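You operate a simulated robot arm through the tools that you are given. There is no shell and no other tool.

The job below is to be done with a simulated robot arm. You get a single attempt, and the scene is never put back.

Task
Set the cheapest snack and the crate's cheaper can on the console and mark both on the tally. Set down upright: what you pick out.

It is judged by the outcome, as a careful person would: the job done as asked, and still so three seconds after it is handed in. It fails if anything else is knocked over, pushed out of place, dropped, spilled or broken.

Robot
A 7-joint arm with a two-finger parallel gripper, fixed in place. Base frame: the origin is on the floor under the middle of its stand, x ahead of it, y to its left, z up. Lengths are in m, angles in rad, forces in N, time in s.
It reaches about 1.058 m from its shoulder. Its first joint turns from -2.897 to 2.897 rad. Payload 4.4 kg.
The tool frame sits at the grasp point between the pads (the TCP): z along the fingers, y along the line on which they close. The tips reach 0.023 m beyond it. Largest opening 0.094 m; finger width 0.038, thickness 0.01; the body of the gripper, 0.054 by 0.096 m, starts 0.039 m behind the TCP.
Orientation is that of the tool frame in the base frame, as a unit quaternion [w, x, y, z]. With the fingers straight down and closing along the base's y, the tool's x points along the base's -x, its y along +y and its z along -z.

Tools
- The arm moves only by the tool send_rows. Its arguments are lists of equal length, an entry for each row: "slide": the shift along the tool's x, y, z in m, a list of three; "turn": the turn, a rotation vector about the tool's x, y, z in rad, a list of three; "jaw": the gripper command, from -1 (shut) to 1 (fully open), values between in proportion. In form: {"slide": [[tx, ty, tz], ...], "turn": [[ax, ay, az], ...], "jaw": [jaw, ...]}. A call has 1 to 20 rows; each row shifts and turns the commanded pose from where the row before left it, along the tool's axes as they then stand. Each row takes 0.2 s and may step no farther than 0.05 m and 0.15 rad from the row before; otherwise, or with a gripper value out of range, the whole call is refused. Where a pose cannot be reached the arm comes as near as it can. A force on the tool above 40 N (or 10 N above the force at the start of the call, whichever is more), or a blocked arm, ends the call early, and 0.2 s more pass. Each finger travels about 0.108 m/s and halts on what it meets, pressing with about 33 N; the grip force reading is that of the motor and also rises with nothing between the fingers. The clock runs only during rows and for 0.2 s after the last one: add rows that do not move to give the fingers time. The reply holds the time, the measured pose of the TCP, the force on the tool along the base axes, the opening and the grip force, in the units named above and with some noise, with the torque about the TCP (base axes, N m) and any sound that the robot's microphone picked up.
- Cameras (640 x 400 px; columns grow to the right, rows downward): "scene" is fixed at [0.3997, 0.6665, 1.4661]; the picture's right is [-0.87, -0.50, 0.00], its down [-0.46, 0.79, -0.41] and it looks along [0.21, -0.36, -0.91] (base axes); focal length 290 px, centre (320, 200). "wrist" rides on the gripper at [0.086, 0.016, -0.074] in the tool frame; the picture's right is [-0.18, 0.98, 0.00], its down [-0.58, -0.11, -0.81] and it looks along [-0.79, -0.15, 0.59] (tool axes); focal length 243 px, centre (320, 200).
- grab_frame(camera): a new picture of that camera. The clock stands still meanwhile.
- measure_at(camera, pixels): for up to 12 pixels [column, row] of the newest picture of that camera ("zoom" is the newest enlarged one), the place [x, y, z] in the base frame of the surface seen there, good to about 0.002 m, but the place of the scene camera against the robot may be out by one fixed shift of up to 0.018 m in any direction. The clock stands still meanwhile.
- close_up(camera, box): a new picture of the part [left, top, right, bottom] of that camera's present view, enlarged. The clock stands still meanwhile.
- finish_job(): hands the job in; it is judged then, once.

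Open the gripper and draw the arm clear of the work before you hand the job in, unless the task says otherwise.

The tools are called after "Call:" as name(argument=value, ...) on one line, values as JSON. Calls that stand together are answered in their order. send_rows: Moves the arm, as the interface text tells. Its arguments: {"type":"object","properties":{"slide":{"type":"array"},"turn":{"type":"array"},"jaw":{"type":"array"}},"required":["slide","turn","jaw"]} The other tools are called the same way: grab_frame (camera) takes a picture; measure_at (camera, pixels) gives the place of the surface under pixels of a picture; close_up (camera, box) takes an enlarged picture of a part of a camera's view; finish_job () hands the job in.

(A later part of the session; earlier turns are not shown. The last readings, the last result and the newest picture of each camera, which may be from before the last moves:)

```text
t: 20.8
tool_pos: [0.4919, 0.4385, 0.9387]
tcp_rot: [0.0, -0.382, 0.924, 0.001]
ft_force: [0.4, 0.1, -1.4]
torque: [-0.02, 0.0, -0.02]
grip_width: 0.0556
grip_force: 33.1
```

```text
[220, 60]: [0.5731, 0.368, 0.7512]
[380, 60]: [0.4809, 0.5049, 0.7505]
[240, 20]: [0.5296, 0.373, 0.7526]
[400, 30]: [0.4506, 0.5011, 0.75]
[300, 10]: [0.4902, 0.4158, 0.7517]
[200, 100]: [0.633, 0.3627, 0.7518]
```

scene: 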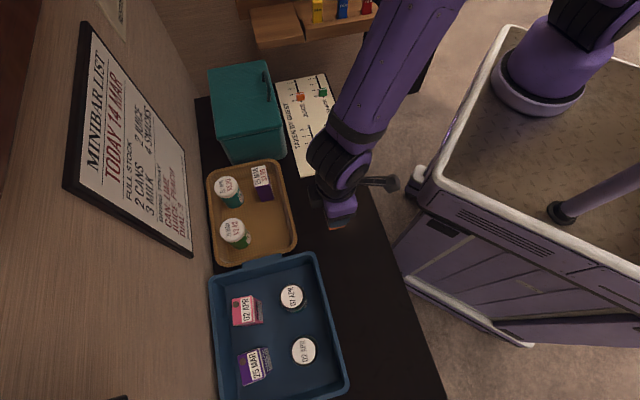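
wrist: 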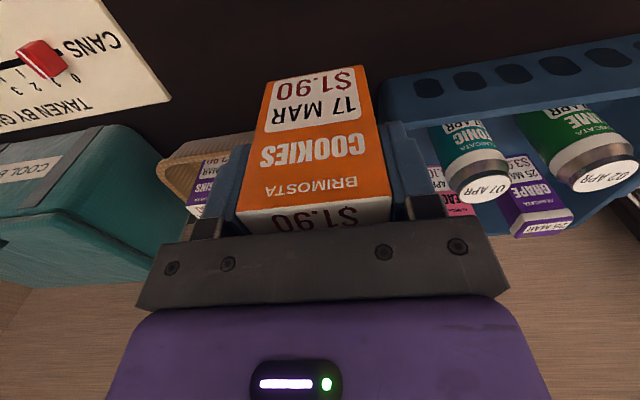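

Counter top is at 0.751 under the box. The box's bottom is 0.064 below the TCP, so contact should come at TCP z≈0.8155; I lower to just above.

Call:
send_rows(slide=[[0, 0, 0.038], [0, 0, 0.038], [0, 0, 0.03], [0, 0, 0.012], [0, 0, 0]], turn=[[0, 0, 0], [0, 0, 0], [0, 0, 0], [0, 0, 0], [0, 0, 0]], jaw=[-0.6, -0.6, -0.6, -0.6, -0.6])

Call:
grab_frame(camera="wrist")

```text
t: 22.0
tool_pos: [0.4933, 0.4377, 0.8215]
tcp_rot: [-0.001, -0.383, 0.924, 0.0]
ft_force: [-0.6, 0.8, -1.1]
torque: [0.01, 0.01, -0.01]
grip_width: 0.056
grip_force: 32.7
```

```text
taken
```

wrist: 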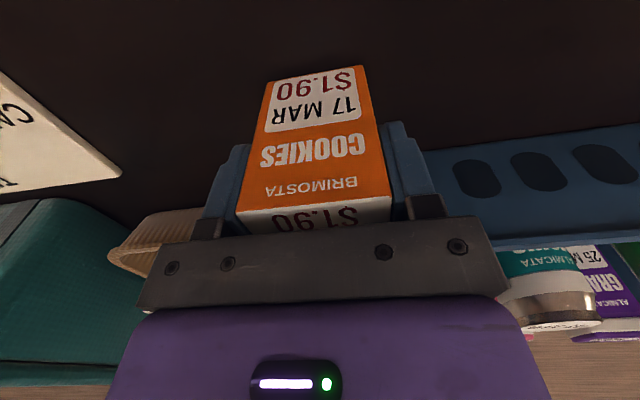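

I lower in 2 mm steps until the force shows contact.

Call:
send_rows(slide=[[0, 0, 0.002], [0, 0, 0.002], [0, 0, 0.001], [0, 0, 0]], turn=[[0, 0, 0], [0, 0, 0], [0, 0, 0], [0, 0, 0]], jaw=[-0.6, -0.6, -0.6, -0.6])

```text
t: 23.0
tool_pos: [0.4921, 0.4382, 0.8169]
tcp_rot: [0.0, -0.383, 0.924, 0.0]
ft_force: [-1.0, -0.5, -0.5]
torque: [0.02, -0.01, 0.04]
grip_width: 0.0558
grip_force: 33.2
```

Call:
send_rows(slide=[[0, 0, 0.0015], [0, 0, 0.001], [0, 0, 0]], turn=[[0, 0, 0], [0, 0, 0], [0, 0, 0]], jaw=[-0.6, -0.6, -0.6])

Call:
close_up(camera="wrist", box=[240, 40, 400, 140])

```text
t: 23.8
tool_pos: [0.4943, 0.4395, 0.8156]
tcp_rot: [0.0, -0.382, 0.924, 0.001]
ft_force: [-0.2, -0.1, 0.8]
torque: [-0.03, -0.01, 0.03]
grip_width: 0.0559
grip_force: 33.5
```

```text
4.00 times, centred on (320, 90) of wrist
```

zoom: 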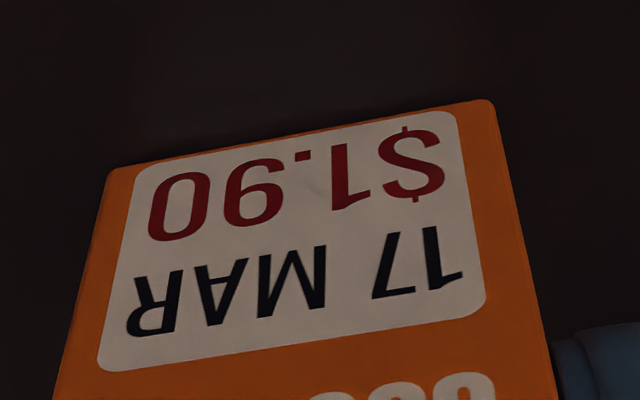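

The z-force has gone from about −1 to +0.8, contact is starting. One more millimetre, then I check again.

Call:
send_rows(slide=[[0, 0, 0.001], [0, 0, 0]], turn=[[0, 0, 0], [0, 0, 0]], jaw=[-0.6, -0.6])

```text
t: 24.4
tool_pos: [0.4934, 0.4397, 0.8148]
tcp_rot: [0.0, -0.383, 0.924, 0.001]
ft_force: [-0.6, -1.7, 11.5]
torque: [-0.26, -0.02, 0.03]
grip_width: 0.0555
grip_force: 32.6
```

Contact is firm (11.5 N). I open slowly and then rise.

Call:
send_rows(slide=[[0, 0, -0.0005], [0, 0, 0], [0, 0, 0], [0, 0, 0]], turn=[[0, 0, 0], [0, 0, 0], [0, 0, 0], [0, 0, 0]], jaw=[0.3, 0.6, 0.8, 0.8])

Call:
grab_frame(camera="wrist")

```text
t: 25.4
tool_pos: [0.494, 0.4382, 0.8129]
tcp_rot: [0.0, -0.382, 0.924, 0.001]
ft_force: [0.2, 0.2, -0.8]
torque: [-0.02, -0.05, -0.02]
grip_width: 0.0848
grip_force: 0.0
```

```text
taken
```

wrist: 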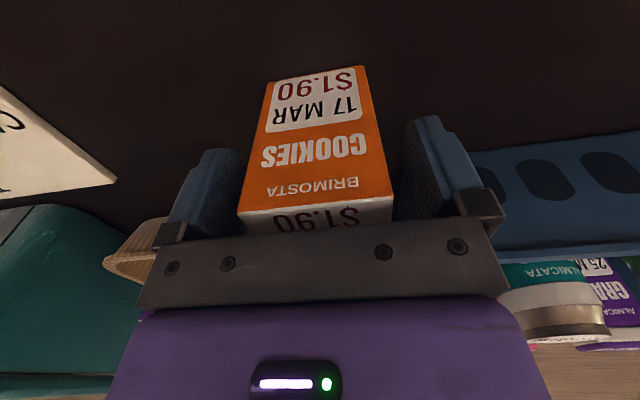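

The box stands on the counter and the fingers are clear. I rise and move over the LIME can.

Call:
send_rows(slide=[[0, 0, -0.02], [0, 0, -0.04], [0, 0, -0.045], [0, 0, -0.045], [0, 0, -0.03], [0, 0, 0], [-0.0195, 0.0397, 0], [-0.0195, 0.0397, 0], [-0.0195, 0.0397, 0], [-0.0195, 0.0397, 0], [-0.0195, 0.0397, 0], [-0.0195, 0.0397, 0], [0, 0, 0]], turn=[[0, 0, 0], [0, 0, 0], [0, 0, 0], [0, 0, 0], [0, 0, 0], [0, 0, 0], [0, 0, 0], [0, 0, 0], [0, 0, 0], [0, 0, 0], [0, 0, 0], [0, 0, 0], [0, 0, 0]], jaw=[0.8, 0.8, 0.8, 0.9, 0.9, 0.9, 0.9, 0.9, 0.9, 0.9, 0.9, 0.9, 0.9])

Call:
grab_frame(camera="wrist")

Call:
grab_frame(camera="scene")

```text
t: 28.2
tool_pos: [0.4093, 0.6895, 0.9941]
tcp_rot: [-0.001, -0.383, 0.924, 0.0]
ft_force: [-0.7, 0.1, 0.7]
torque: [0.03, 0.02, -0.01]
grip_width: 0.0893
grip_force: 0.0
```

```text
taken
```

wrist: 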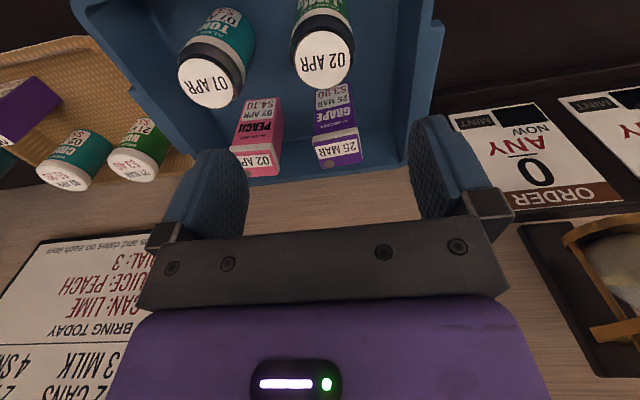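

```text
taken
```

scene: 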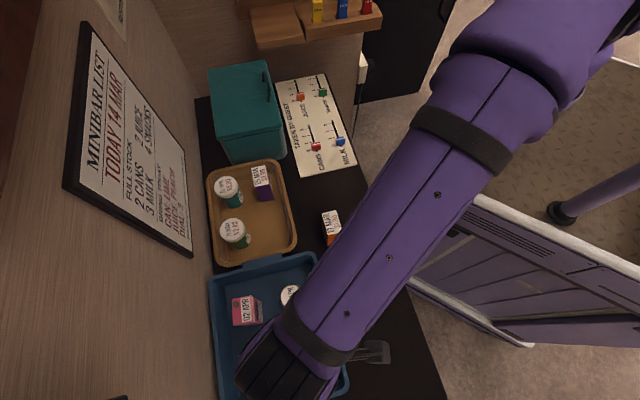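

The cookies stand upright at scene (331,225). Now I zoom in on the LIME can top at wrist (322,58) and measure.

Call:
close_up(camera="wrist", box=[270, 0, 390, 100])

Call:
measure_at(camera="zoom", pixels=[[320, 230], [330, 330], [210, 240], [430, 210], [310, 130], [270, 30]])

Call:
measure_at(camera="wrist", pixels=[[205, 83], [336, 150], [256, 160], [430, 60], [440, 20], [270, 40], [390, 60]])

```text
4.00 times, centred on (330, 50) of wrist
```

zoom: 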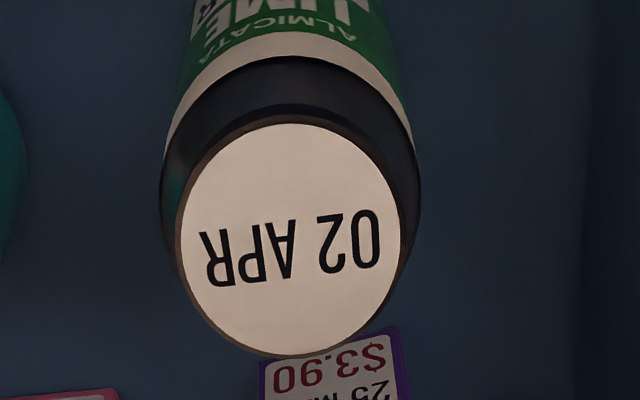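

```text
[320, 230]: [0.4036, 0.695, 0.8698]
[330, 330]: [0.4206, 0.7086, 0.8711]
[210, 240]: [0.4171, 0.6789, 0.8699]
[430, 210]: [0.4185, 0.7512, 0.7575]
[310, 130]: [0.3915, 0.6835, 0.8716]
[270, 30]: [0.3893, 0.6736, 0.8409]
```

```text
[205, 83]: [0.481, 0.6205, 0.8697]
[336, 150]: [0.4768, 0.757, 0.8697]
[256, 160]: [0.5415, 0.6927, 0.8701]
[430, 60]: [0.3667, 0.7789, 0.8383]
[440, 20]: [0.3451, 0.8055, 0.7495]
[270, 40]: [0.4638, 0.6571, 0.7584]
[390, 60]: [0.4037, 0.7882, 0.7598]
```

LIME's top centre is ≈ (0.4075,0.691,0.870); TCP is almost above. I trim 2 mm and descend to z≈0.838 with 0.082 opening.

Call:
send_rows(slide=[[0, 0.0022, 0.035], [0, 0, 0.04], [0, 0, 0.04], [0, 0, 0.03], [0, 0, 0.011], [0, 0, 0]], turn=[[0, 0, 0], [0, 0, 0], [0, 0, 0], [0, 0, 0], [0, 0, 0], [0, 0, 0]], jaw=[0.75, 0.75, 0.75, 0.75, 0.75, 0.75])

Call:
grab_frame(camera="wrist")

```text
t: 29.6
tool_pos: [0.4072, 0.6923, 0.8377]
tcp_rot: [-0.001, -0.383, 0.924, 0.002]
ft_force: [0.6, -0.1, -0.3]
torque: [0.0, 0.01, -0.02]
grip_width: 0.0824
grip_force: 0.0
```

```text
taken
```

wrist: 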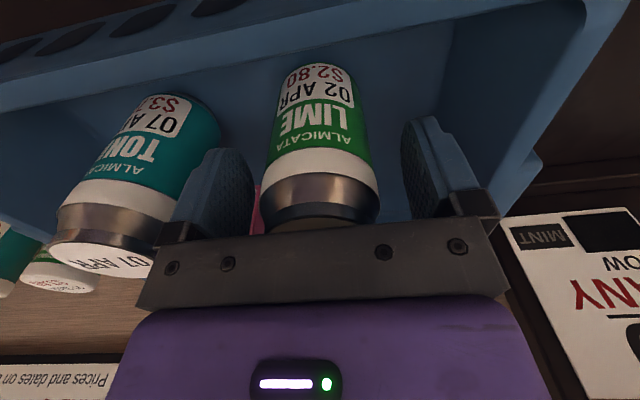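

The LIME can is between the fingers. I close on it.

Call:
send_rows(slide=[[0, 0, 0], [0, 0, 0], [0, 0, 0], [0, 0, 0]], turn=[[0, 0, 0], [0, 0, 0], [0, 0, 0], [0, 0, 0]], jaw=[0.3, -0.1, -0.6, -0.6])

Call:
grab_frame(camera="wrist")

```text
t: 30.6
tool_pos: [0.4069, 0.6909, 0.8382]
tcp_rot: [-0.001, -0.383, 0.924, 0.0]
ft_force: [1.1, -0.6, 0.0]
torque: [-0.02, -0.07, -0.01]
grip_width: 0.0524
grip_force: 32.9
```

```text
taken
```

wrist: 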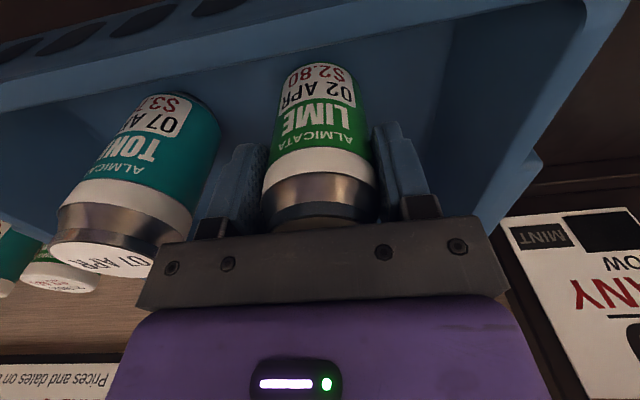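

Gripped at 0.0524 m. I lift it straight out above the crate rim, then move toward the robot and to the counter spot beside the cookies.

Call:
send_rows(slide=[[0, 0, -0.03], [0, 0, -0.035], [0, 0, -0.035], [0, 0, -0.035], [0, 0, 0], [0.0341, -0.0278, 0], [0.0341, -0.0278, 0], [0.0341, -0.0278, 0], [0.0341, -0.0278, 0], [0, 0, 0]], turn=[[0, 0, 0], [0, 0, 0], [0, 0, 0], [0, 0, 0], [0, 0, 0], [0, 0, 0], [0, 0, 0], [0, 0, 0], [0, 0, 0], [0, 0, 0]], jaw=[-0.6, -0.6, -0.6, -0.6, -0.6, -0.6, -0.6, -0.6, -0.6, -0.6])

Call:
grab_frame(camera="wrist")

Call:
grab_frame(camera="scene")

```text
t: 32.8
tool_pos: [0.3876, 0.5155, 0.9737]
tcp_rot: [0.0, -0.382, 0.924, 0.001]
ft_force: [0.5, 0.2, -2.8]
torque: [0.0, 0.04, -0.01]
grip_width: 0.0521
grip_force: 32.9
```

```text
taken
```

wrist: 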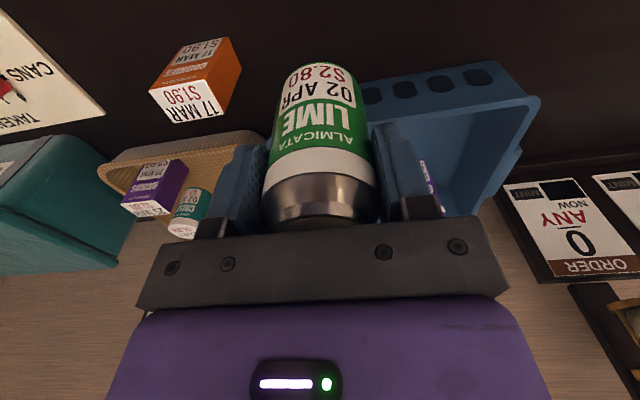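

```text
taken
```

scene: 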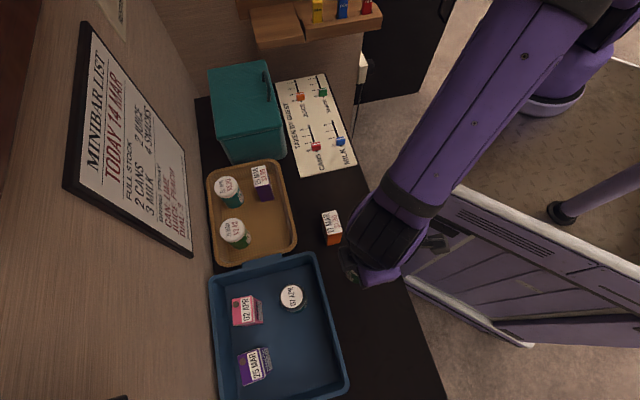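

The can is out and level. I lower to a few mm above the expected contact (TCP ≈0.830).

Call:
send_rows(slide=[[0, 0, 0.038], [0, 0, 0.038], [0, 0, 0.038], [0, 0, 0.018], [0, 0, 0.006], [0, 0, 0]], turn=[[0, 0, 0], [0, 0, 0], [0, 0, 0], [0, 0, 0], [0, 0, 0], [0, 0, 0]], jaw=[-0.6, -0.6, -0.6, -0.6, -0.6, -0.6])

```text
t: 34.2
tool_pos: [0.3885, 0.5159, 0.8346]
tcp_rot: [-0.001, -0.383, 0.924, 0.001]
ft_force: [0.3, 0.1, -1.7]
torque: [-0.03, -0.01, -0.03]
grip_width: 0.0523
grip_force: 32.8
```

Still hanging free (z-force −1.7). I lower in 1–1.5 mm steps.

Call:
send_rows(slide=[[0, 0, 0.0015], [0, 0, 0.0015], [0, 0, 0]], turn=[[0, 0, 0], [0, 0, 0], [0, 0, 0]], jaw=[-0.6, -0.6, -0.6])

```text
t: 35.0
tool_pos: [0.3877, 0.5167, 0.8329]
tcp_rot: [0.0, -0.382, 0.924, 0.002]
ft_force: [-0.4, 0.5, -2.1]
torque: [0.03, 0.01, 0.02]
grip_width: 0.0523
grip_force: 33.3
```

Call:
send_rows(slide=[[0, 0, 0.001], [0, 0, 0.001], [0, 0, 0]], turn=[[0, 0, 0], [0, 0, 0], [0, 0, 0]], jaw=[-0.6, -0.6, -0.6])

```text
t: 35.8
tool_pos: [0.3892, 0.5169, 0.8307]
tcp_rot: [0.001, -0.383, 0.924, 0.001]
ft_force: [-0.3, -3.1, 21.1]
torque: [-0.23, -0.41, 0.05]
grip_width: 0.0525
grip_force: 33.3
```

Contact (21 N). I back off under a millimetre and open slowly.

Call:
send_rows(slide=[[0, 0, -0.0006], [0, 0, 0], [0, 0, 0], [0, 0, 0], [0, 0, 0]], turn=[[0, 0, 0], [0, 0, 0], [0, 0, 0], [0, 0, 0], [0, 0, 0]], jaw=[-0.2, 0.25, 0.6, 0.75, 0.75])

Call:
grab_frame(camera="wrist")

Call:
grab_frame(camera="scene")

```text
t: 37.0
tool_pos: [0.3886, 0.5157, 0.8316]
tcp_rot: [0.0, -0.383, 0.924, 0.0]
ft_force: [-0.1, 0.4, -0.3]
torque: [0.02, 0.02, 0.03]
grip_width: 0.0822
grip_force: 0.0
```

```text
taken
```

wrist: 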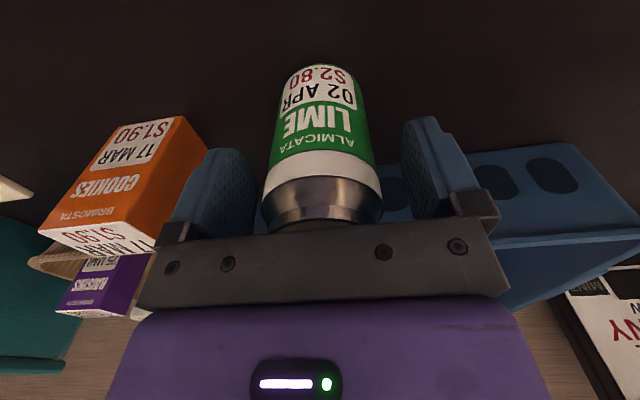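

```text
taken
```

scene: 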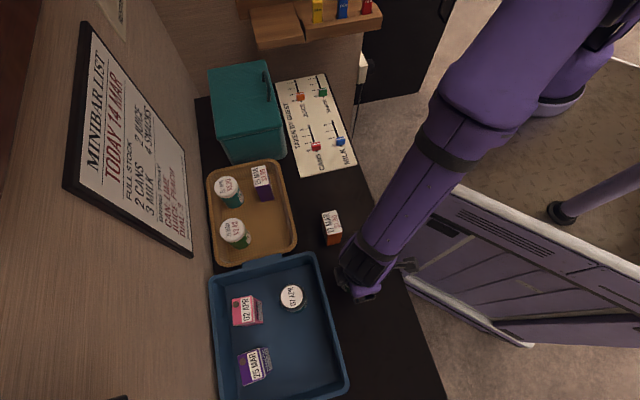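

LIME stands free on the counter. I rise and go over the tally's CANS knob at height to measure it and the cool bag beside it.

Call:
send_rows(slide=[[0, 0, -0.02], [0, 0, -0.04], [0, 0, -0.045], [0, 0, -0.045], [0, 0, -0.03], [0, 0, 0], [0.0013, -0.0425, 0], [0.0013, -0.0425, 0], [0.0013, -0.0425, 0], [0.0013, -0.0425, 0], [0.0013, -0.0425, 0], [0.0013, -0.0425, 0], [0.0013, -0.0425, 0], [0, 0, 0]], turn=[[0, 0, 0], [0, 0, 0], [0, 0, 0], [0, 0, 0], [0, 0, 0], [0, 0, 0], [0, 0, 0], [0, 0, 0], [0, 0, 0], [0, 0, 0], [0, 0, 0], [0, 0, 0], [0, 0, 0], [0, 0, 0]], jaw=[0.75, 0.75, 0.75, 0.75, 0.75, 0.5, 0.2, 0.2, 0.2, 0.2, 0.2, 0.2, 0.2, 0.2])

Call:
grab_frame(camera="wrist")

Call:
grab_frame(camera="scene")

```text
t: 40.0
tool_pos: [0.5926, 0.3001, 1.0102]
tcp_rot: [0.0, -0.383, 0.924, -0.001]
ft_force: [-0.6, -0.2, 1.0]
torque: [0.01, 0.01, 0.02]
grip_width: 0.0564
grip_force: 0.0
```

```text
taken
```

wrist: 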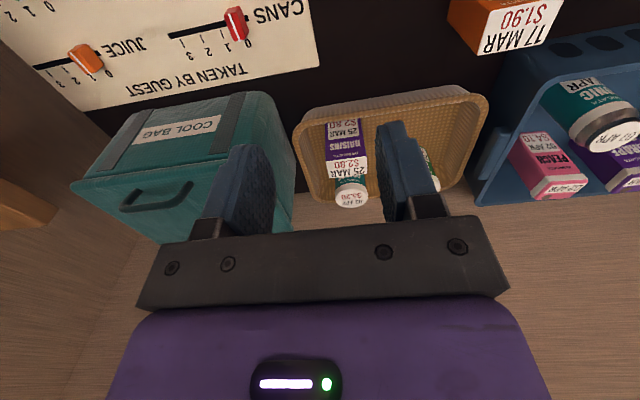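

```text
taken
```

scene: 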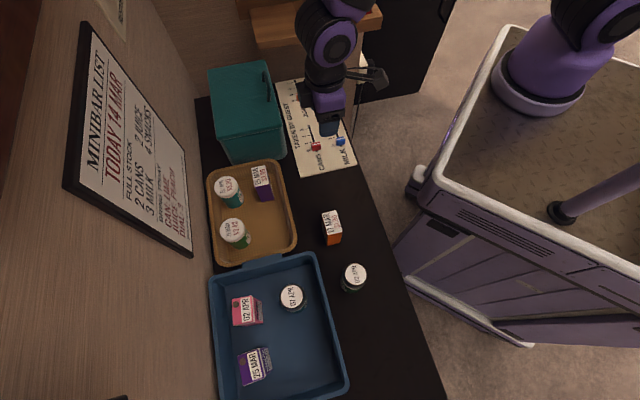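

Both items stand upright (scene (331,225) and (355,275)). Now I zoom in on the CANS and JUICE tracks in the wrist view and measure the knob, ticks and cool bag.

Call:
measure_at(camera="wrist", pixels=[[236, 22], [180, 35], [95, 130], [240, 100], [170, 185], [100, 180], [250, 60], [86, 58], [290, 90], [130, 160]])

Call:
close_up(camera="wrist", box=[150, 0, 270, 75])

Call:
measure_at(camera="zoom", pixels=[[440, 110], [475, 240], [320, 270], [130, 190]])

```text
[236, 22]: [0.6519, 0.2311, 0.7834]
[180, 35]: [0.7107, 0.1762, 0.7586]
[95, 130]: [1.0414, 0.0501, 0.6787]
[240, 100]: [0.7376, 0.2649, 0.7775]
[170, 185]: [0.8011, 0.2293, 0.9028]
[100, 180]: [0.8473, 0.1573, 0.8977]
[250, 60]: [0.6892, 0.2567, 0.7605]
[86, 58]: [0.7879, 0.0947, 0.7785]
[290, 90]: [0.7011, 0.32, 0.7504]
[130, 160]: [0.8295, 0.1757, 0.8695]
```

```text
5.33 times, centred on (210, 38) of wrist
```

zoom: 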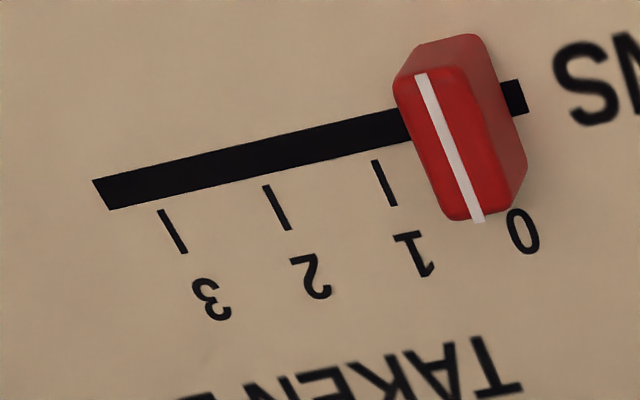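

```text
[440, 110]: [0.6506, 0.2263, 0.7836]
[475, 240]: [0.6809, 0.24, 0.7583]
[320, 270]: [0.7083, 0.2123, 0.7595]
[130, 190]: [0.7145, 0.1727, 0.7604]
```

I measure ticks 1–3, the stripe ends and the track ends in the zoom.

Call:
measure_at(camera="zoom", pixels=[[384, 182], [277, 207], [173, 231], [421, 78], [476, 215], [448, 145], [520, 98], [102, 195], [522, 232], [415, 253], [311, 275], [212, 298]])

```text
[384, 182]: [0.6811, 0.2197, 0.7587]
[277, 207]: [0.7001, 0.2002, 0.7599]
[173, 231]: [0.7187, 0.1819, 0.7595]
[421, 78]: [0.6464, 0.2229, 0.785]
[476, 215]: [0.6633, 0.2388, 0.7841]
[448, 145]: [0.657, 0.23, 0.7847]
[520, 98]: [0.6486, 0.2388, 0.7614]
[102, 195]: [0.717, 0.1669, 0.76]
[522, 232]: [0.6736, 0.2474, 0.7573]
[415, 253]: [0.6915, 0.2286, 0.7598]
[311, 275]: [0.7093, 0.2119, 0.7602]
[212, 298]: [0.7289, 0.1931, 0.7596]
```

Tick spacing is ≈0.0265 m; knob stripe at s≈−0.3005 (tick 0), tick 1 at s≈−0.3267, knob centre e2≈0.6265. The cool bag's face is at e2≈0.709, clear. I check the wall shelf's position relative to the SNACK slider.

Call:
measure_at(camera="scene", pixels=[[258, 45], [256, 40], [280, 43], [298, 38], [295, 30], [285, 25], [370, 20], [376, 12], [350, 25], [262, 47], [375, 22], [360, 70]])

Call:
close_up(camera="scene", box=[230, 0, 400, 110])

```text
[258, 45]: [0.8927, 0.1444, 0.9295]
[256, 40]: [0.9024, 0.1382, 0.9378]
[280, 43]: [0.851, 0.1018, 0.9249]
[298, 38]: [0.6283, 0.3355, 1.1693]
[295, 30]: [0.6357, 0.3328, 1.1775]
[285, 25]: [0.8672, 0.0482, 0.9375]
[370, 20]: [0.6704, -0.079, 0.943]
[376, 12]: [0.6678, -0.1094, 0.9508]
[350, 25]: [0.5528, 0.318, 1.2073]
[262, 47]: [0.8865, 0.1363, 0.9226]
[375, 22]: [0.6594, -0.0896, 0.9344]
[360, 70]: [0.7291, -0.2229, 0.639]
```

```text
3.64 times, centred on (315, 55) of scene
```

zoom: 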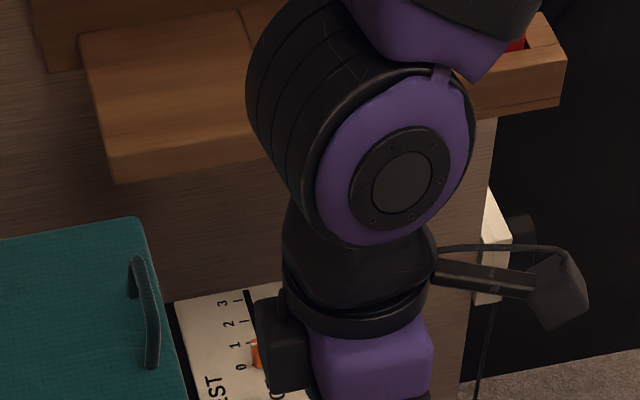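

The shelf's front face is at s≈−0.542, above the SNACK slider's far end, so the SNACK move will need a tilted wrist. First CANS with the present orientation: I move over its knob and come down to z≈0.86, opening 0.047.

Call:
send_rows(slide=[[0.0016, -0.0312, 0], [0.0016, -0.0312, 0], [0.0016, -0.0312, 0], [0, 0, 0.05], [0, 0, 0.05], [0, 0, 0.05], [0, 0, 0]], turn=[[0, 0, 0], [0, 0, 0], [0, 0, 0], [0, 0, 0], [0, 0, 0], [0, 0, 0], [0, 0, 0]], jaw=[0, 0, 0, 0, 0, 0, 0])

Call:
grab_frame(camera="wrist")

Call:
grab_frame(camera="scene")

```text
t: 41.6
tool_pos: [0.6535, 0.2277, 0.8604]
tcp_rot: [0.0, -0.383, 0.924, 0.001]
ft_force: [0.2, -1.1, 0.6]
torque: [-0.02, 0.02, 0.0]
grip_width: 0.0471
grip_force: 0.1
```

```text
taken
```

wrist: 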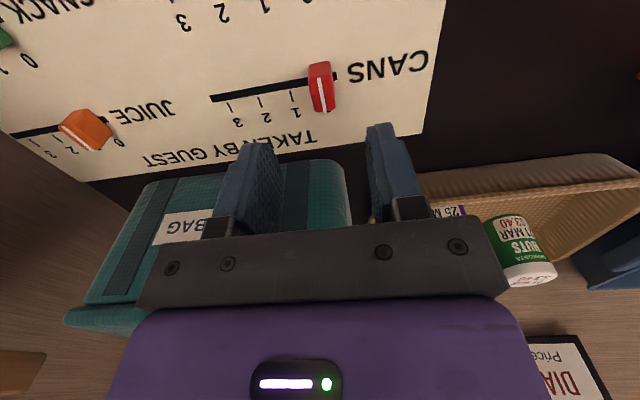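

```text
taken
```

scene: 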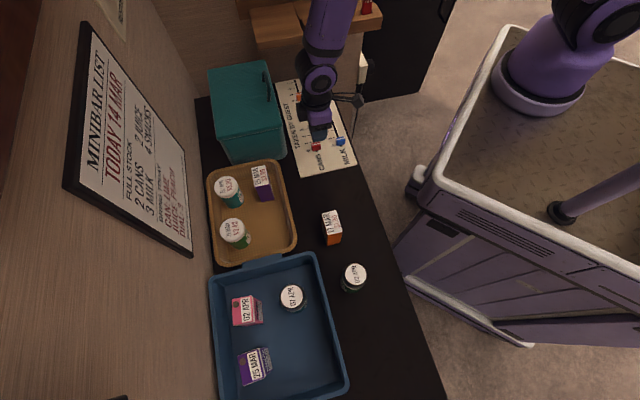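

Closer view: the CANS knob's stripe is at wrist (321,85). I zoom to re-measure it and its ticks.

Call:
close_up(camera="wrist", box=[200, 40, 360, 140])

Call:
measure_at(camera="zoom", pixels=[[485, 150], [490, 250], [488, 200], [370, 220], [440, 200], [540, 230]])

```text
4.00 times, centred on (280, 90) of wrist
```

zoom: 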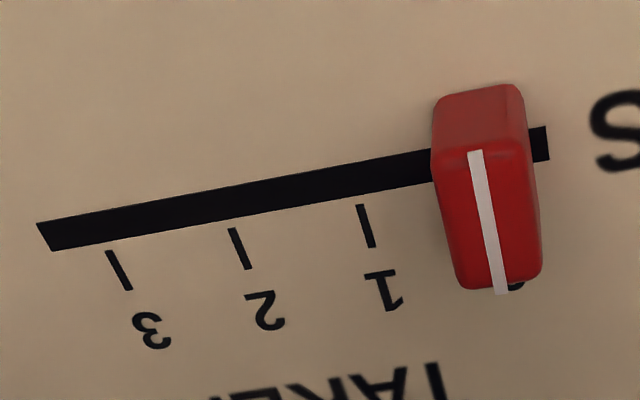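

```text
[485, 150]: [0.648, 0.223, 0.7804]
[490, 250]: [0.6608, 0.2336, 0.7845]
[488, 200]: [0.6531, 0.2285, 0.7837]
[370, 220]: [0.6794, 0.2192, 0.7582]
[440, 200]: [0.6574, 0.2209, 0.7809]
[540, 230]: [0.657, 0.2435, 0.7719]
```

Call:
measure_at(camera="zoom", pixels=[[477, 160], [483, 190], [490, 225], [500, 282], [367, 225], [240, 248], [119, 270], [437, 210], [535, 210], [460, 280], [545, 145]])

```text
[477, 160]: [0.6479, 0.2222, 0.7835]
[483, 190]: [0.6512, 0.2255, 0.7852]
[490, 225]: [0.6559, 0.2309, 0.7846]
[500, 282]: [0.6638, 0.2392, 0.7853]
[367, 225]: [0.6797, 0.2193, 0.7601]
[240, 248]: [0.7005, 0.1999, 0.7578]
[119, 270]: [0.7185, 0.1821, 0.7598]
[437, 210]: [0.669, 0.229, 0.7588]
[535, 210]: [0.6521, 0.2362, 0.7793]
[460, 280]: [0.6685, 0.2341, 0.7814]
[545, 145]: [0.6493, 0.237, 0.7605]
```

Stripe at s≈−0.3006, e2≈0.627; tick 1 at s≈−0.3267. I trim 4 mm toward the wall and lower to TCP z≈0.788 (tips ~5 mm above the sheet).

Call:
send_rows(slide=[[-0.004, 0.0005, 0.03], [0, 0, 0.03], [0, 0, 0.012], [0, 0, 0]], turn=[[0, 0, 0], [0, 0, 0], [0, 0, 0], [0, 0, 0]], jaw=[0, 0, 0, 0])

Call:
grab_frame(camera="wrist")

```text
t: 42.6
tool_pos: [0.658, 0.232, 0.789]
tcp_rot: [0.0, -0.383, 0.924, 0.0]
ft_force: [0.2, -0.2, 0.4]
torque: [-0.01, -0.01, -0.01]
grip_width: 0.0471
grip_force: 0.0
```

```text
taken
```

wrist: 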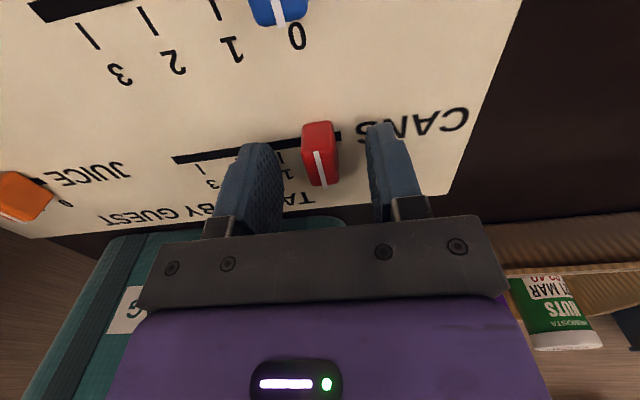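

The knob at (320,155) sits between the fingertips. I close on it.

Call:
send_rows(slide=[[0, 0, 0], [0, 0, 0], [0, 0, 0], [0, 0, 0]], turn=[[0, 0, 0], [0, 0, 0], [0, 0, 0], [0, 0, 0]], jaw=[-0.4, -0.7, -0.9, -0.9])

Call:
grab_frame(camera="wrist")

```text
t: 43.6
tool_pos: [0.6574, 0.2318, 0.7885]
tcp_rot: [-0.001, -0.383, 0.924, 0.0]
ft_force: [-0.8, 0.1, -2.7]
torque: [0.05, -0.07, 0.09]
grip_width: 0.0155
grip_force: 45.1
```

```text
taken
```

wrist: 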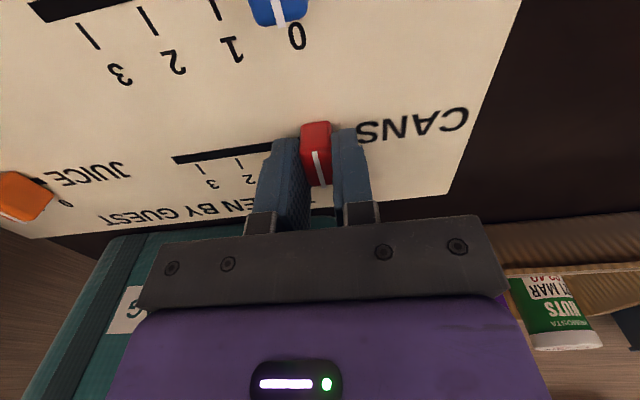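

Knob is held (0.0155 m) with TCP s≈−0.301. I slide 26 mm toward "1" (tool −y).

Call:
send_rows(slide=[[0, -0.006, 0], [0, -0.007, 0], [0, -0.007, 0], [0, -0.006, 0], [0, 0, 0]], turn=[[0, 0, 0], [0, 0, 0], [0, 0, 0], [0, 0, 0], [0, 0, 0]], jaw=[-0.9, -0.9, -0.9, -0.9, -0.9])

Call:
grab_frame(camera="wrist")

```text
t: 44.8
tool_pos: [0.6752, 0.214, 0.788]
tcp_rot: [-0.001, -0.383, 0.924, 0.001]
ft_force: [2.9, 2.3, -0.6]
torque: [-0.1, 0.08, 0.12]
grip_width: 0.0156
grip_force: 44.9
```

```text
taken
```

wrist: 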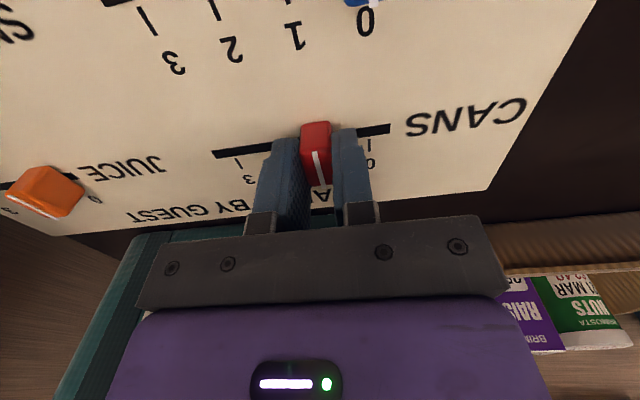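

The knob moved with the gripper to s≈−0.326. I open and rise to check it against the tick.

Call:
send_rows(slide=[[0, 0, 0], [0, 0, 0], [0, 0, 0], [0, 0, -0.04], [0, 0, -0.04], [0, 0, 0]], turn=[[0, 0, 0], [0, 0, 0], [0, 0, 0], [0, 0, 0], [0, 0, 0], [0, 0, 0]], jaw=[-0.5, -0.1, 0, 0, 0, 0])

Call:
grab_frame(camera="wrist")

Call:
close_up(camera="wrist", box=[230, 50, 390, 150])

```text
t: 46.2
tool_pos: [0.6761, 0.211, 0.8683]
tcp_rot: [0.0, -0.383, 0.924, 0.001]
ft_force: [0.1, -1.2, 0.6]
torque: [0.0, 0.01, 0.01]
grip_width: 0.0471
grip_force: 0.1
```

```text
taken
```

wrist: 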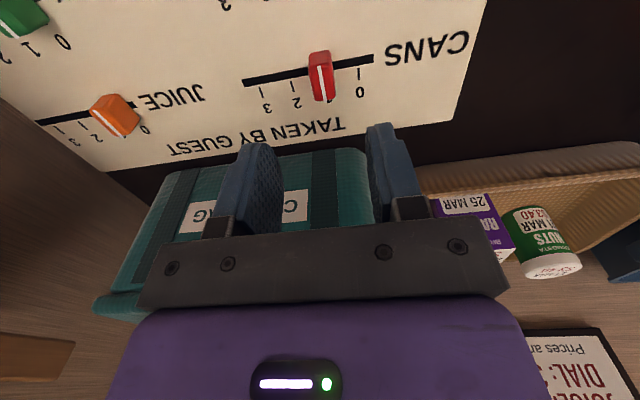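

```text
4.00 times, centred on (310, 100) of wrist
```

zoom: 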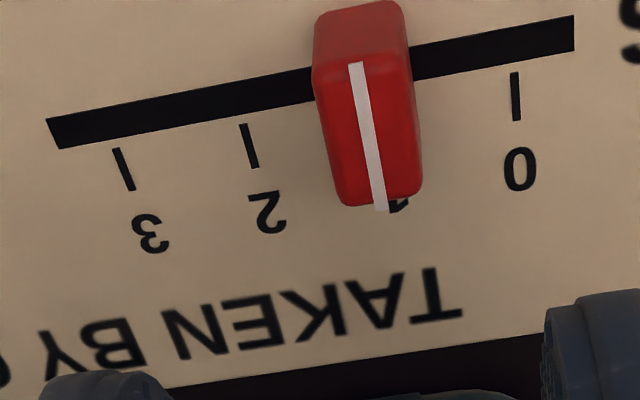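

Call:
measure_at(camera="zoom", pixels=[[355, 75], [364, 115], [372, 155], [380, 195], [516, 97], [248, 146], [124, 169], [520, 168], [268, 212], [150, 234]])

```text
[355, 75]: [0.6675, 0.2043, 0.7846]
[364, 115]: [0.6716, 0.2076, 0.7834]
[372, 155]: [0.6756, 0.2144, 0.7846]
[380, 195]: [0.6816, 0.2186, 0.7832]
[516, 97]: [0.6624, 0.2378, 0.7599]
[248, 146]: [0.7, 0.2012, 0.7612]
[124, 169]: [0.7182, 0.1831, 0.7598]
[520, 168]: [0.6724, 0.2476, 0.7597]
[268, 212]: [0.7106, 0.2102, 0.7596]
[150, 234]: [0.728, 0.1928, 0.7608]
```

CANS stripe reads s≈−0.327 vs tick 1 at ≈−0.3265: marked at 1. Now SNACK: I rise, move to mid-sheet, and turn the wrist 90° so the fingers close across the track with the camera on the side away from the shelf.

Call:
send_rows(slide=[[0, 0, -0.045], [0, 0, -0.045], [0, 0, -0.03], [0.0336, -0.0155, 0], [0.0336, -0.0155, 0], [0, 0, 0], [0, 0, 0], [0, 0, 0], [0, 0, 0], [0, 0, 0], [0, 0, 0], [0, 0, 0], [0, 0, 0], [0, 0, 0], [0, 0, 0], [0, 0, 0], [0, 0, 0]], turn=[[0, 0, 0], [0, 0, 0], [0, 0, 0], [0, 0, 0], [0, 0, 0], [0, 0, 0.1428], [0, 0, 0.1428], [0, 0, 0.1428], [0, 0, 0.1428], [0, 0, 0.1428], [0, 0, 0.1428], [0, 0, 0.1428], [0, 0, 0.1428], [0, 0, 0.1428], [0, 0, 0.1428], [0, 0, 0.1428], [0, 0, 0]], jaw=[0, 0, 0, 0, 0, 0, 0, 0, 0, 0, 0, 0, 0, 0, 0, 0, 0])

Call:
grab_frame(camera="wrist")

Call:
grab_frame(camera="scene")

```text
t: 49.8
tool_pos: [0.6494, 0.1455, 0.9887]
tcp_rot: [-0.001, 0.383, 0.924, 0.0]
ft_force: [-0.1, 0.1, -0.2]
torque: [0.01, -0.03, -0.01]
grip_width: 0.047
grip_force: 0.0
```

```text
taken
```

wrist: 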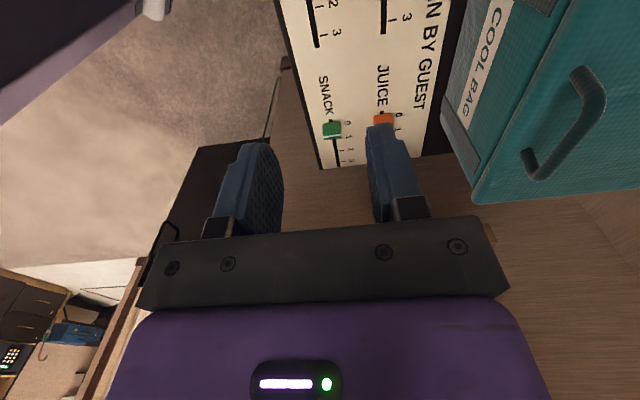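

```text
taken
```

scene: 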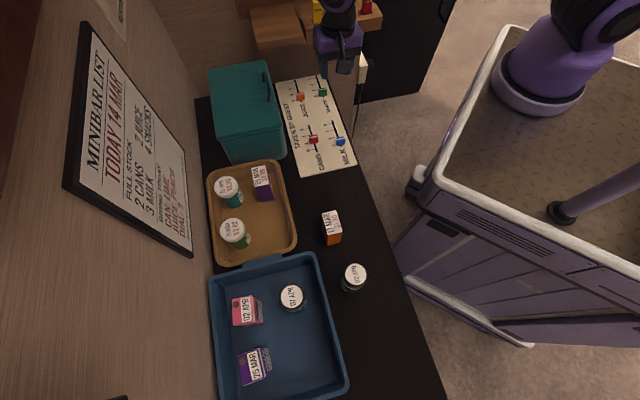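

The SNACK knob is at wrist (333,130). I zoom and measure it and the ticks.

Call:
close_up(camera="wrist", box=[285, 90, 405, 175])

```text
4.71 times, centred on (345, 132) of wrist
```

zoom: 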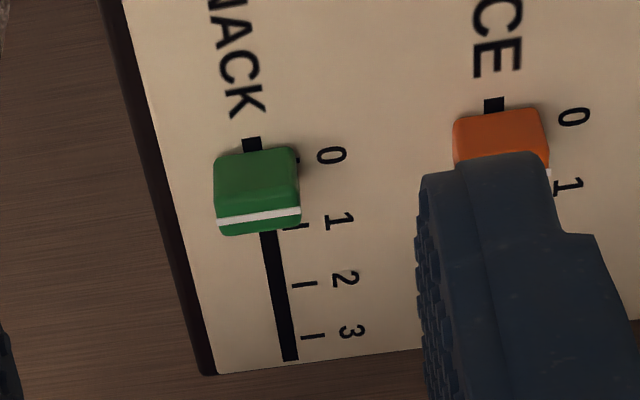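

Call:
measure_at(camera="zoom", pixels=[[225, 222], [258, 216], [292, 211], [297, 226], [304, 284], [313, 336], [251, 145], [290, 355], [228, 160], [290, 150], [330, 155], [339, 220]])

Call:
measure_at(camera="wrist", pixels=[[500, 180], [490, 240], [380, 180], [340, 200], [560, 200], [290, 62], [382, 120]])

```text
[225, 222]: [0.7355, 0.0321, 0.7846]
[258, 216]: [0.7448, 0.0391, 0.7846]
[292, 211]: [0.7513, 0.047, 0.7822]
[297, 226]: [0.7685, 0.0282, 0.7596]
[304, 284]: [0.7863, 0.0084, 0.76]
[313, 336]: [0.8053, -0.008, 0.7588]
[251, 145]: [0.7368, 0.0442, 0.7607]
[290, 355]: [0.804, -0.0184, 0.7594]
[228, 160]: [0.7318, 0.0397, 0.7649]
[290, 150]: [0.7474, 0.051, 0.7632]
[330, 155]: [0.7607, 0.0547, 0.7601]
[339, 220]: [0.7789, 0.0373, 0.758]
```

```text
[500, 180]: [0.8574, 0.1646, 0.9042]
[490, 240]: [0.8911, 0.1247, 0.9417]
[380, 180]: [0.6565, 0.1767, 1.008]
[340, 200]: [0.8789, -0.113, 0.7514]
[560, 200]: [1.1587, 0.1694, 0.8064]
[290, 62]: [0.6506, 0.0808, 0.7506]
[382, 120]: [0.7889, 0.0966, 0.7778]
```

SNACK stripe is at s≈−0.498, e2≈0.554; tick 1 at s≈−0.5237. I tilt the wrist 0.4 rad (hand leaning away from the shelf) and approach to just above the knob.

Call:
send_rows(slide=[[0, 0, 0], [0, 0, 0], [0, 0, 0], [0, 0, 0], [-0.0152, -0.0016, 0.0343], [-0.0152, -0.0016, 0.0343], [-0.0152, -0.0016, 0.0343], [-0.0152, -0.0016, 0.0343], [-0.0152, -0.0016, 0.0343], [0, 0, 0]], turn=[[0, -0.1333, 0], [0, -0.1333, 0], [0, -0.1334, 0], [0, 0, 0], [0, 0, 0], [0, 0, 0], [0, 0, 0], [0, 0, 0], [0, 0, 0], [0, 0, 0]], jaw=[0, 0, 0, 0, 0, 0, 0, 0, 0, 0])

Call:
grab_frame(camera="wrist")

Call:
grab_frame(camera="scene")

```text
t: 52.0
tool_pos: [0.7429, 0.0418, 0.859]
tcp_rot: [0.184, 0.375, 0.905, -0.076]
ft_force: [0.1, 0.3, -0.1]
torque: [-0.01, 0.0, 0.01]
grip_width: 0.0471
grip_force: 0.1
```

```text
taken
```

wrist: 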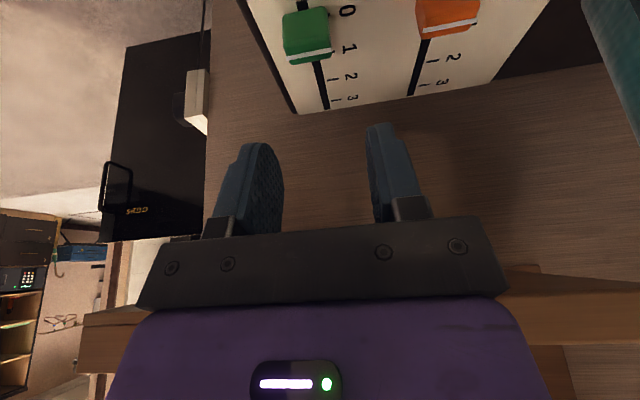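

```text
taken
```

scene: 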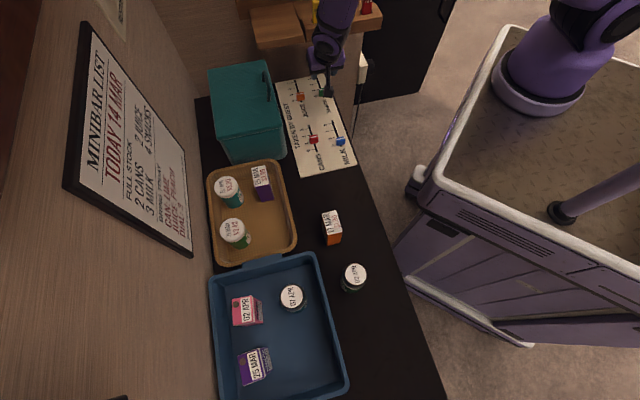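

The green knob's stripe is at (308,57) and the shelf's wooden edge is visible at (570,310). I zoom in and measure both.

Call:
close_up(camera="wrist", box=[260, 0, 380, 115])

Call:
measure_at(camera="wrist", pixels=[[570, 325], [570, 290], [600, 300], [530, 278], [110, 330], [110, 315], [560, 355], [295, 59], [310, 57], [327, 54], [348, 48], [340, 76]])

```text
3.48 times, centred on (320, 58) of wrist
```

zoom: 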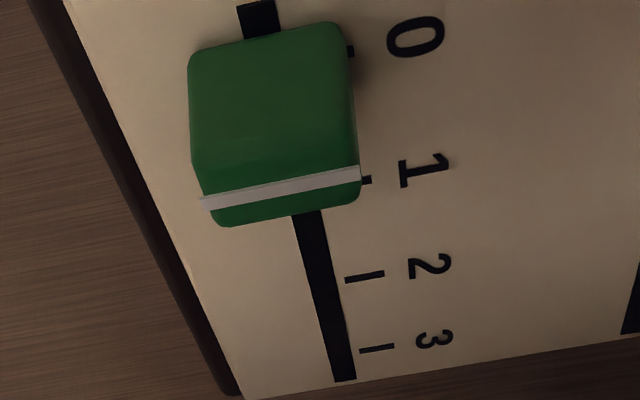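

```text
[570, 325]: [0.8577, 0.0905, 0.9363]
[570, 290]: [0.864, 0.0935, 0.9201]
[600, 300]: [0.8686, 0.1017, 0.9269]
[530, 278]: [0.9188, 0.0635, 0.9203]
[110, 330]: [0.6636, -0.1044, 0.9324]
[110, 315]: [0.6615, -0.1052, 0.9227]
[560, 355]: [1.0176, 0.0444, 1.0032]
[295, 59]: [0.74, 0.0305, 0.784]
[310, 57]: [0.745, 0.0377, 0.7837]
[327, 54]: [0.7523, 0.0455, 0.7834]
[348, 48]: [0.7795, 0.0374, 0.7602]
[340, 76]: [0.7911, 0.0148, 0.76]
```

Call:
measure_at(camera="zoom", pixels=[[350, 52], [367, 180], [364, 277], [376, 348], [210, 203], [282, 188], [350, 175], [195, 110], [350, 90], [258, 20], [345, 375]])

```text
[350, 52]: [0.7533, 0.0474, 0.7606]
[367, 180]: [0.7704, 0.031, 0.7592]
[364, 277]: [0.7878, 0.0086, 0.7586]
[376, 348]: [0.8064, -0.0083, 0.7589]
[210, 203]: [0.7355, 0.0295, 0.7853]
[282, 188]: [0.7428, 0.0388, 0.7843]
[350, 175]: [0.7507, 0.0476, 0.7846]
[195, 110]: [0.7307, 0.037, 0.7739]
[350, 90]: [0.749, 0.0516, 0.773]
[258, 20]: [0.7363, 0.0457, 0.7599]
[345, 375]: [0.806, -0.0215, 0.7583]
```

Shelf underside is z≈0.918 at s≈−0.542; the tilted hand keeps clear. I lower the open fingers around the green knob to TCP z≈0.7926.

Call:
send_rows(slide=[[0.0095, -0.0003, 0.02], [0.0095, -0.0003, 0.02], [0.0095, -0.0003, 0.02], [0, 0, 0]], turn=[[0, 0, 0], [0, 0, 0], [0, 0, 0], [0, 0, 0]], jaw=[0, 0, 0, 0])

Call:
grab_frame(camera="wrist")

Call:
grab_frame(camera="scene")

```text
t: 53.0
tool_pos: [0.7383, 0.0438, 0.7912]
tcp_rot: [0.183, 0.376, 0.905, -0.077]
ft_force: [-0.1, 0.3, -0.6]
torque: [-0.04, -0.03, -0.02]
grip_width: 0.0468
grip_force: 0.1
```

```text
taken
```

wrist: 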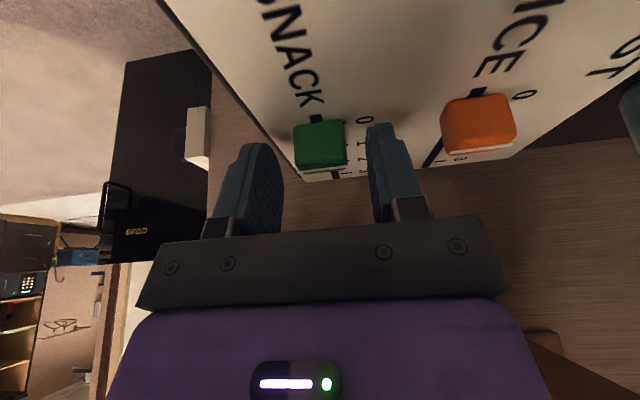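

```text
taken
```

scene: 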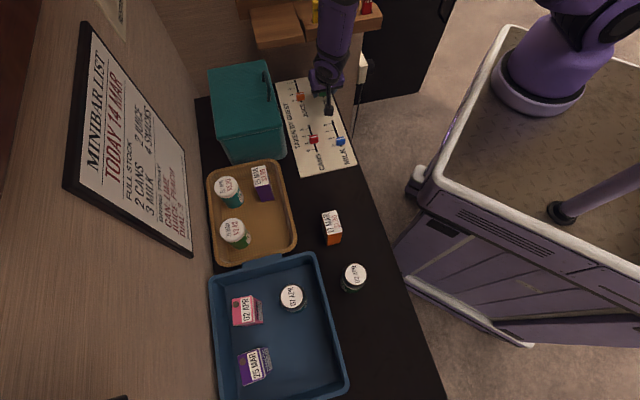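

The knob at (320,145) is between the fingertips. I close on it.

Call:
send_rows(slide=[[0, 0, 0], [0, 0, 0], [0, 0, 0], [0, 0, 0]], turn=[[0, 0, 0], [0, 0, 0], [0, 0, 0], [0, 0, 0]], jaw=[-0.3, -0.6, -0.8, -0.8])

Call:
grab_frame(camera="wrist")

```text
t: 54.0
tool_pos: [0.7389, 0.0443, 0.7902]
tcp_rot: [0.183, 0.376, 0.905, -0.076]
ft_force: [5.5, 4.5, -2.7]
torque: [0.05, -0.18, 0.06]
grip_width: 0.0254
grip_force: 44.2
```

```text
taken
```

wrist: 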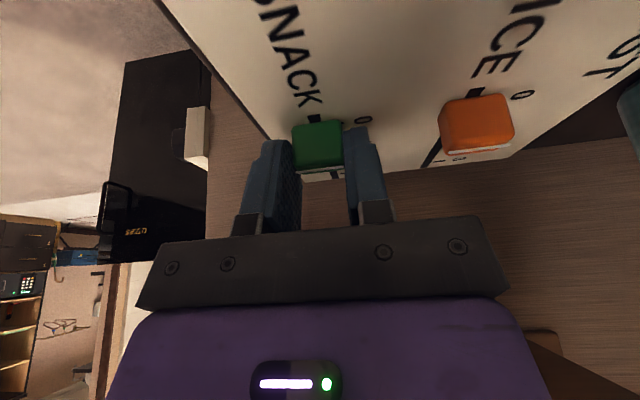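

Held at 0.0254 m. I slide 26 mm toward "1" (horizontal, along −e1).

Call:
send_rows(slide=[[-0.006, 0, 0.00253], [-0.006, 0, 0.00253], [-0.006, 0, 0.00253], [-0.006, 0, 0.00253], [0, 0, 0]], turn=[[0, 0, 0], [0, 0, 0], [0, 0, 0], [0, 0, 0], [0, 0, 0]], jaw=[-0.8, -0.8, -0.8, -0.8, -0.8])

Call:
grab_frame(camera="wrist")

Call:
grab_frame(camera="scene")

```text
t: 55.2
tool_pos: [0.7562, 0.0255, 0.7924]
tcp_rot: [0.182, 0.375, 0.906, -0.076]
ft_force: [4.5, 5.9, -33.1]
torque: [0.31, 0.18, 0.09]
grip_width: 0.0257
grip_force: 44.7
```

```text
taken
```

wrist: 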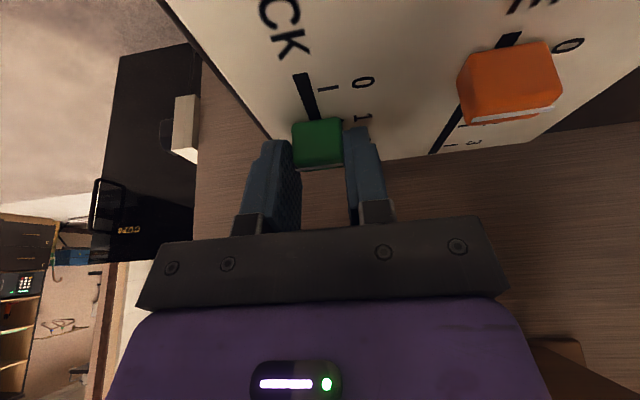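

```text
taken
```

scene: 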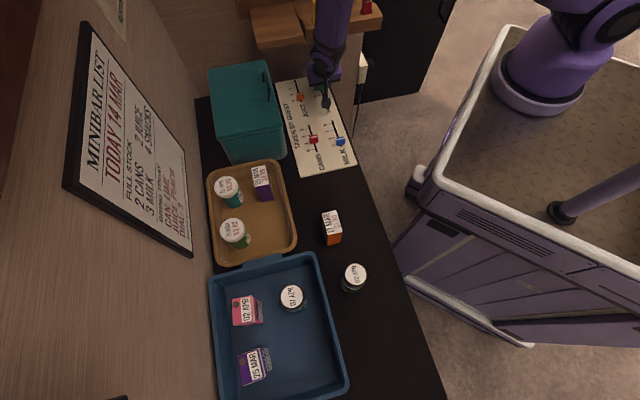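

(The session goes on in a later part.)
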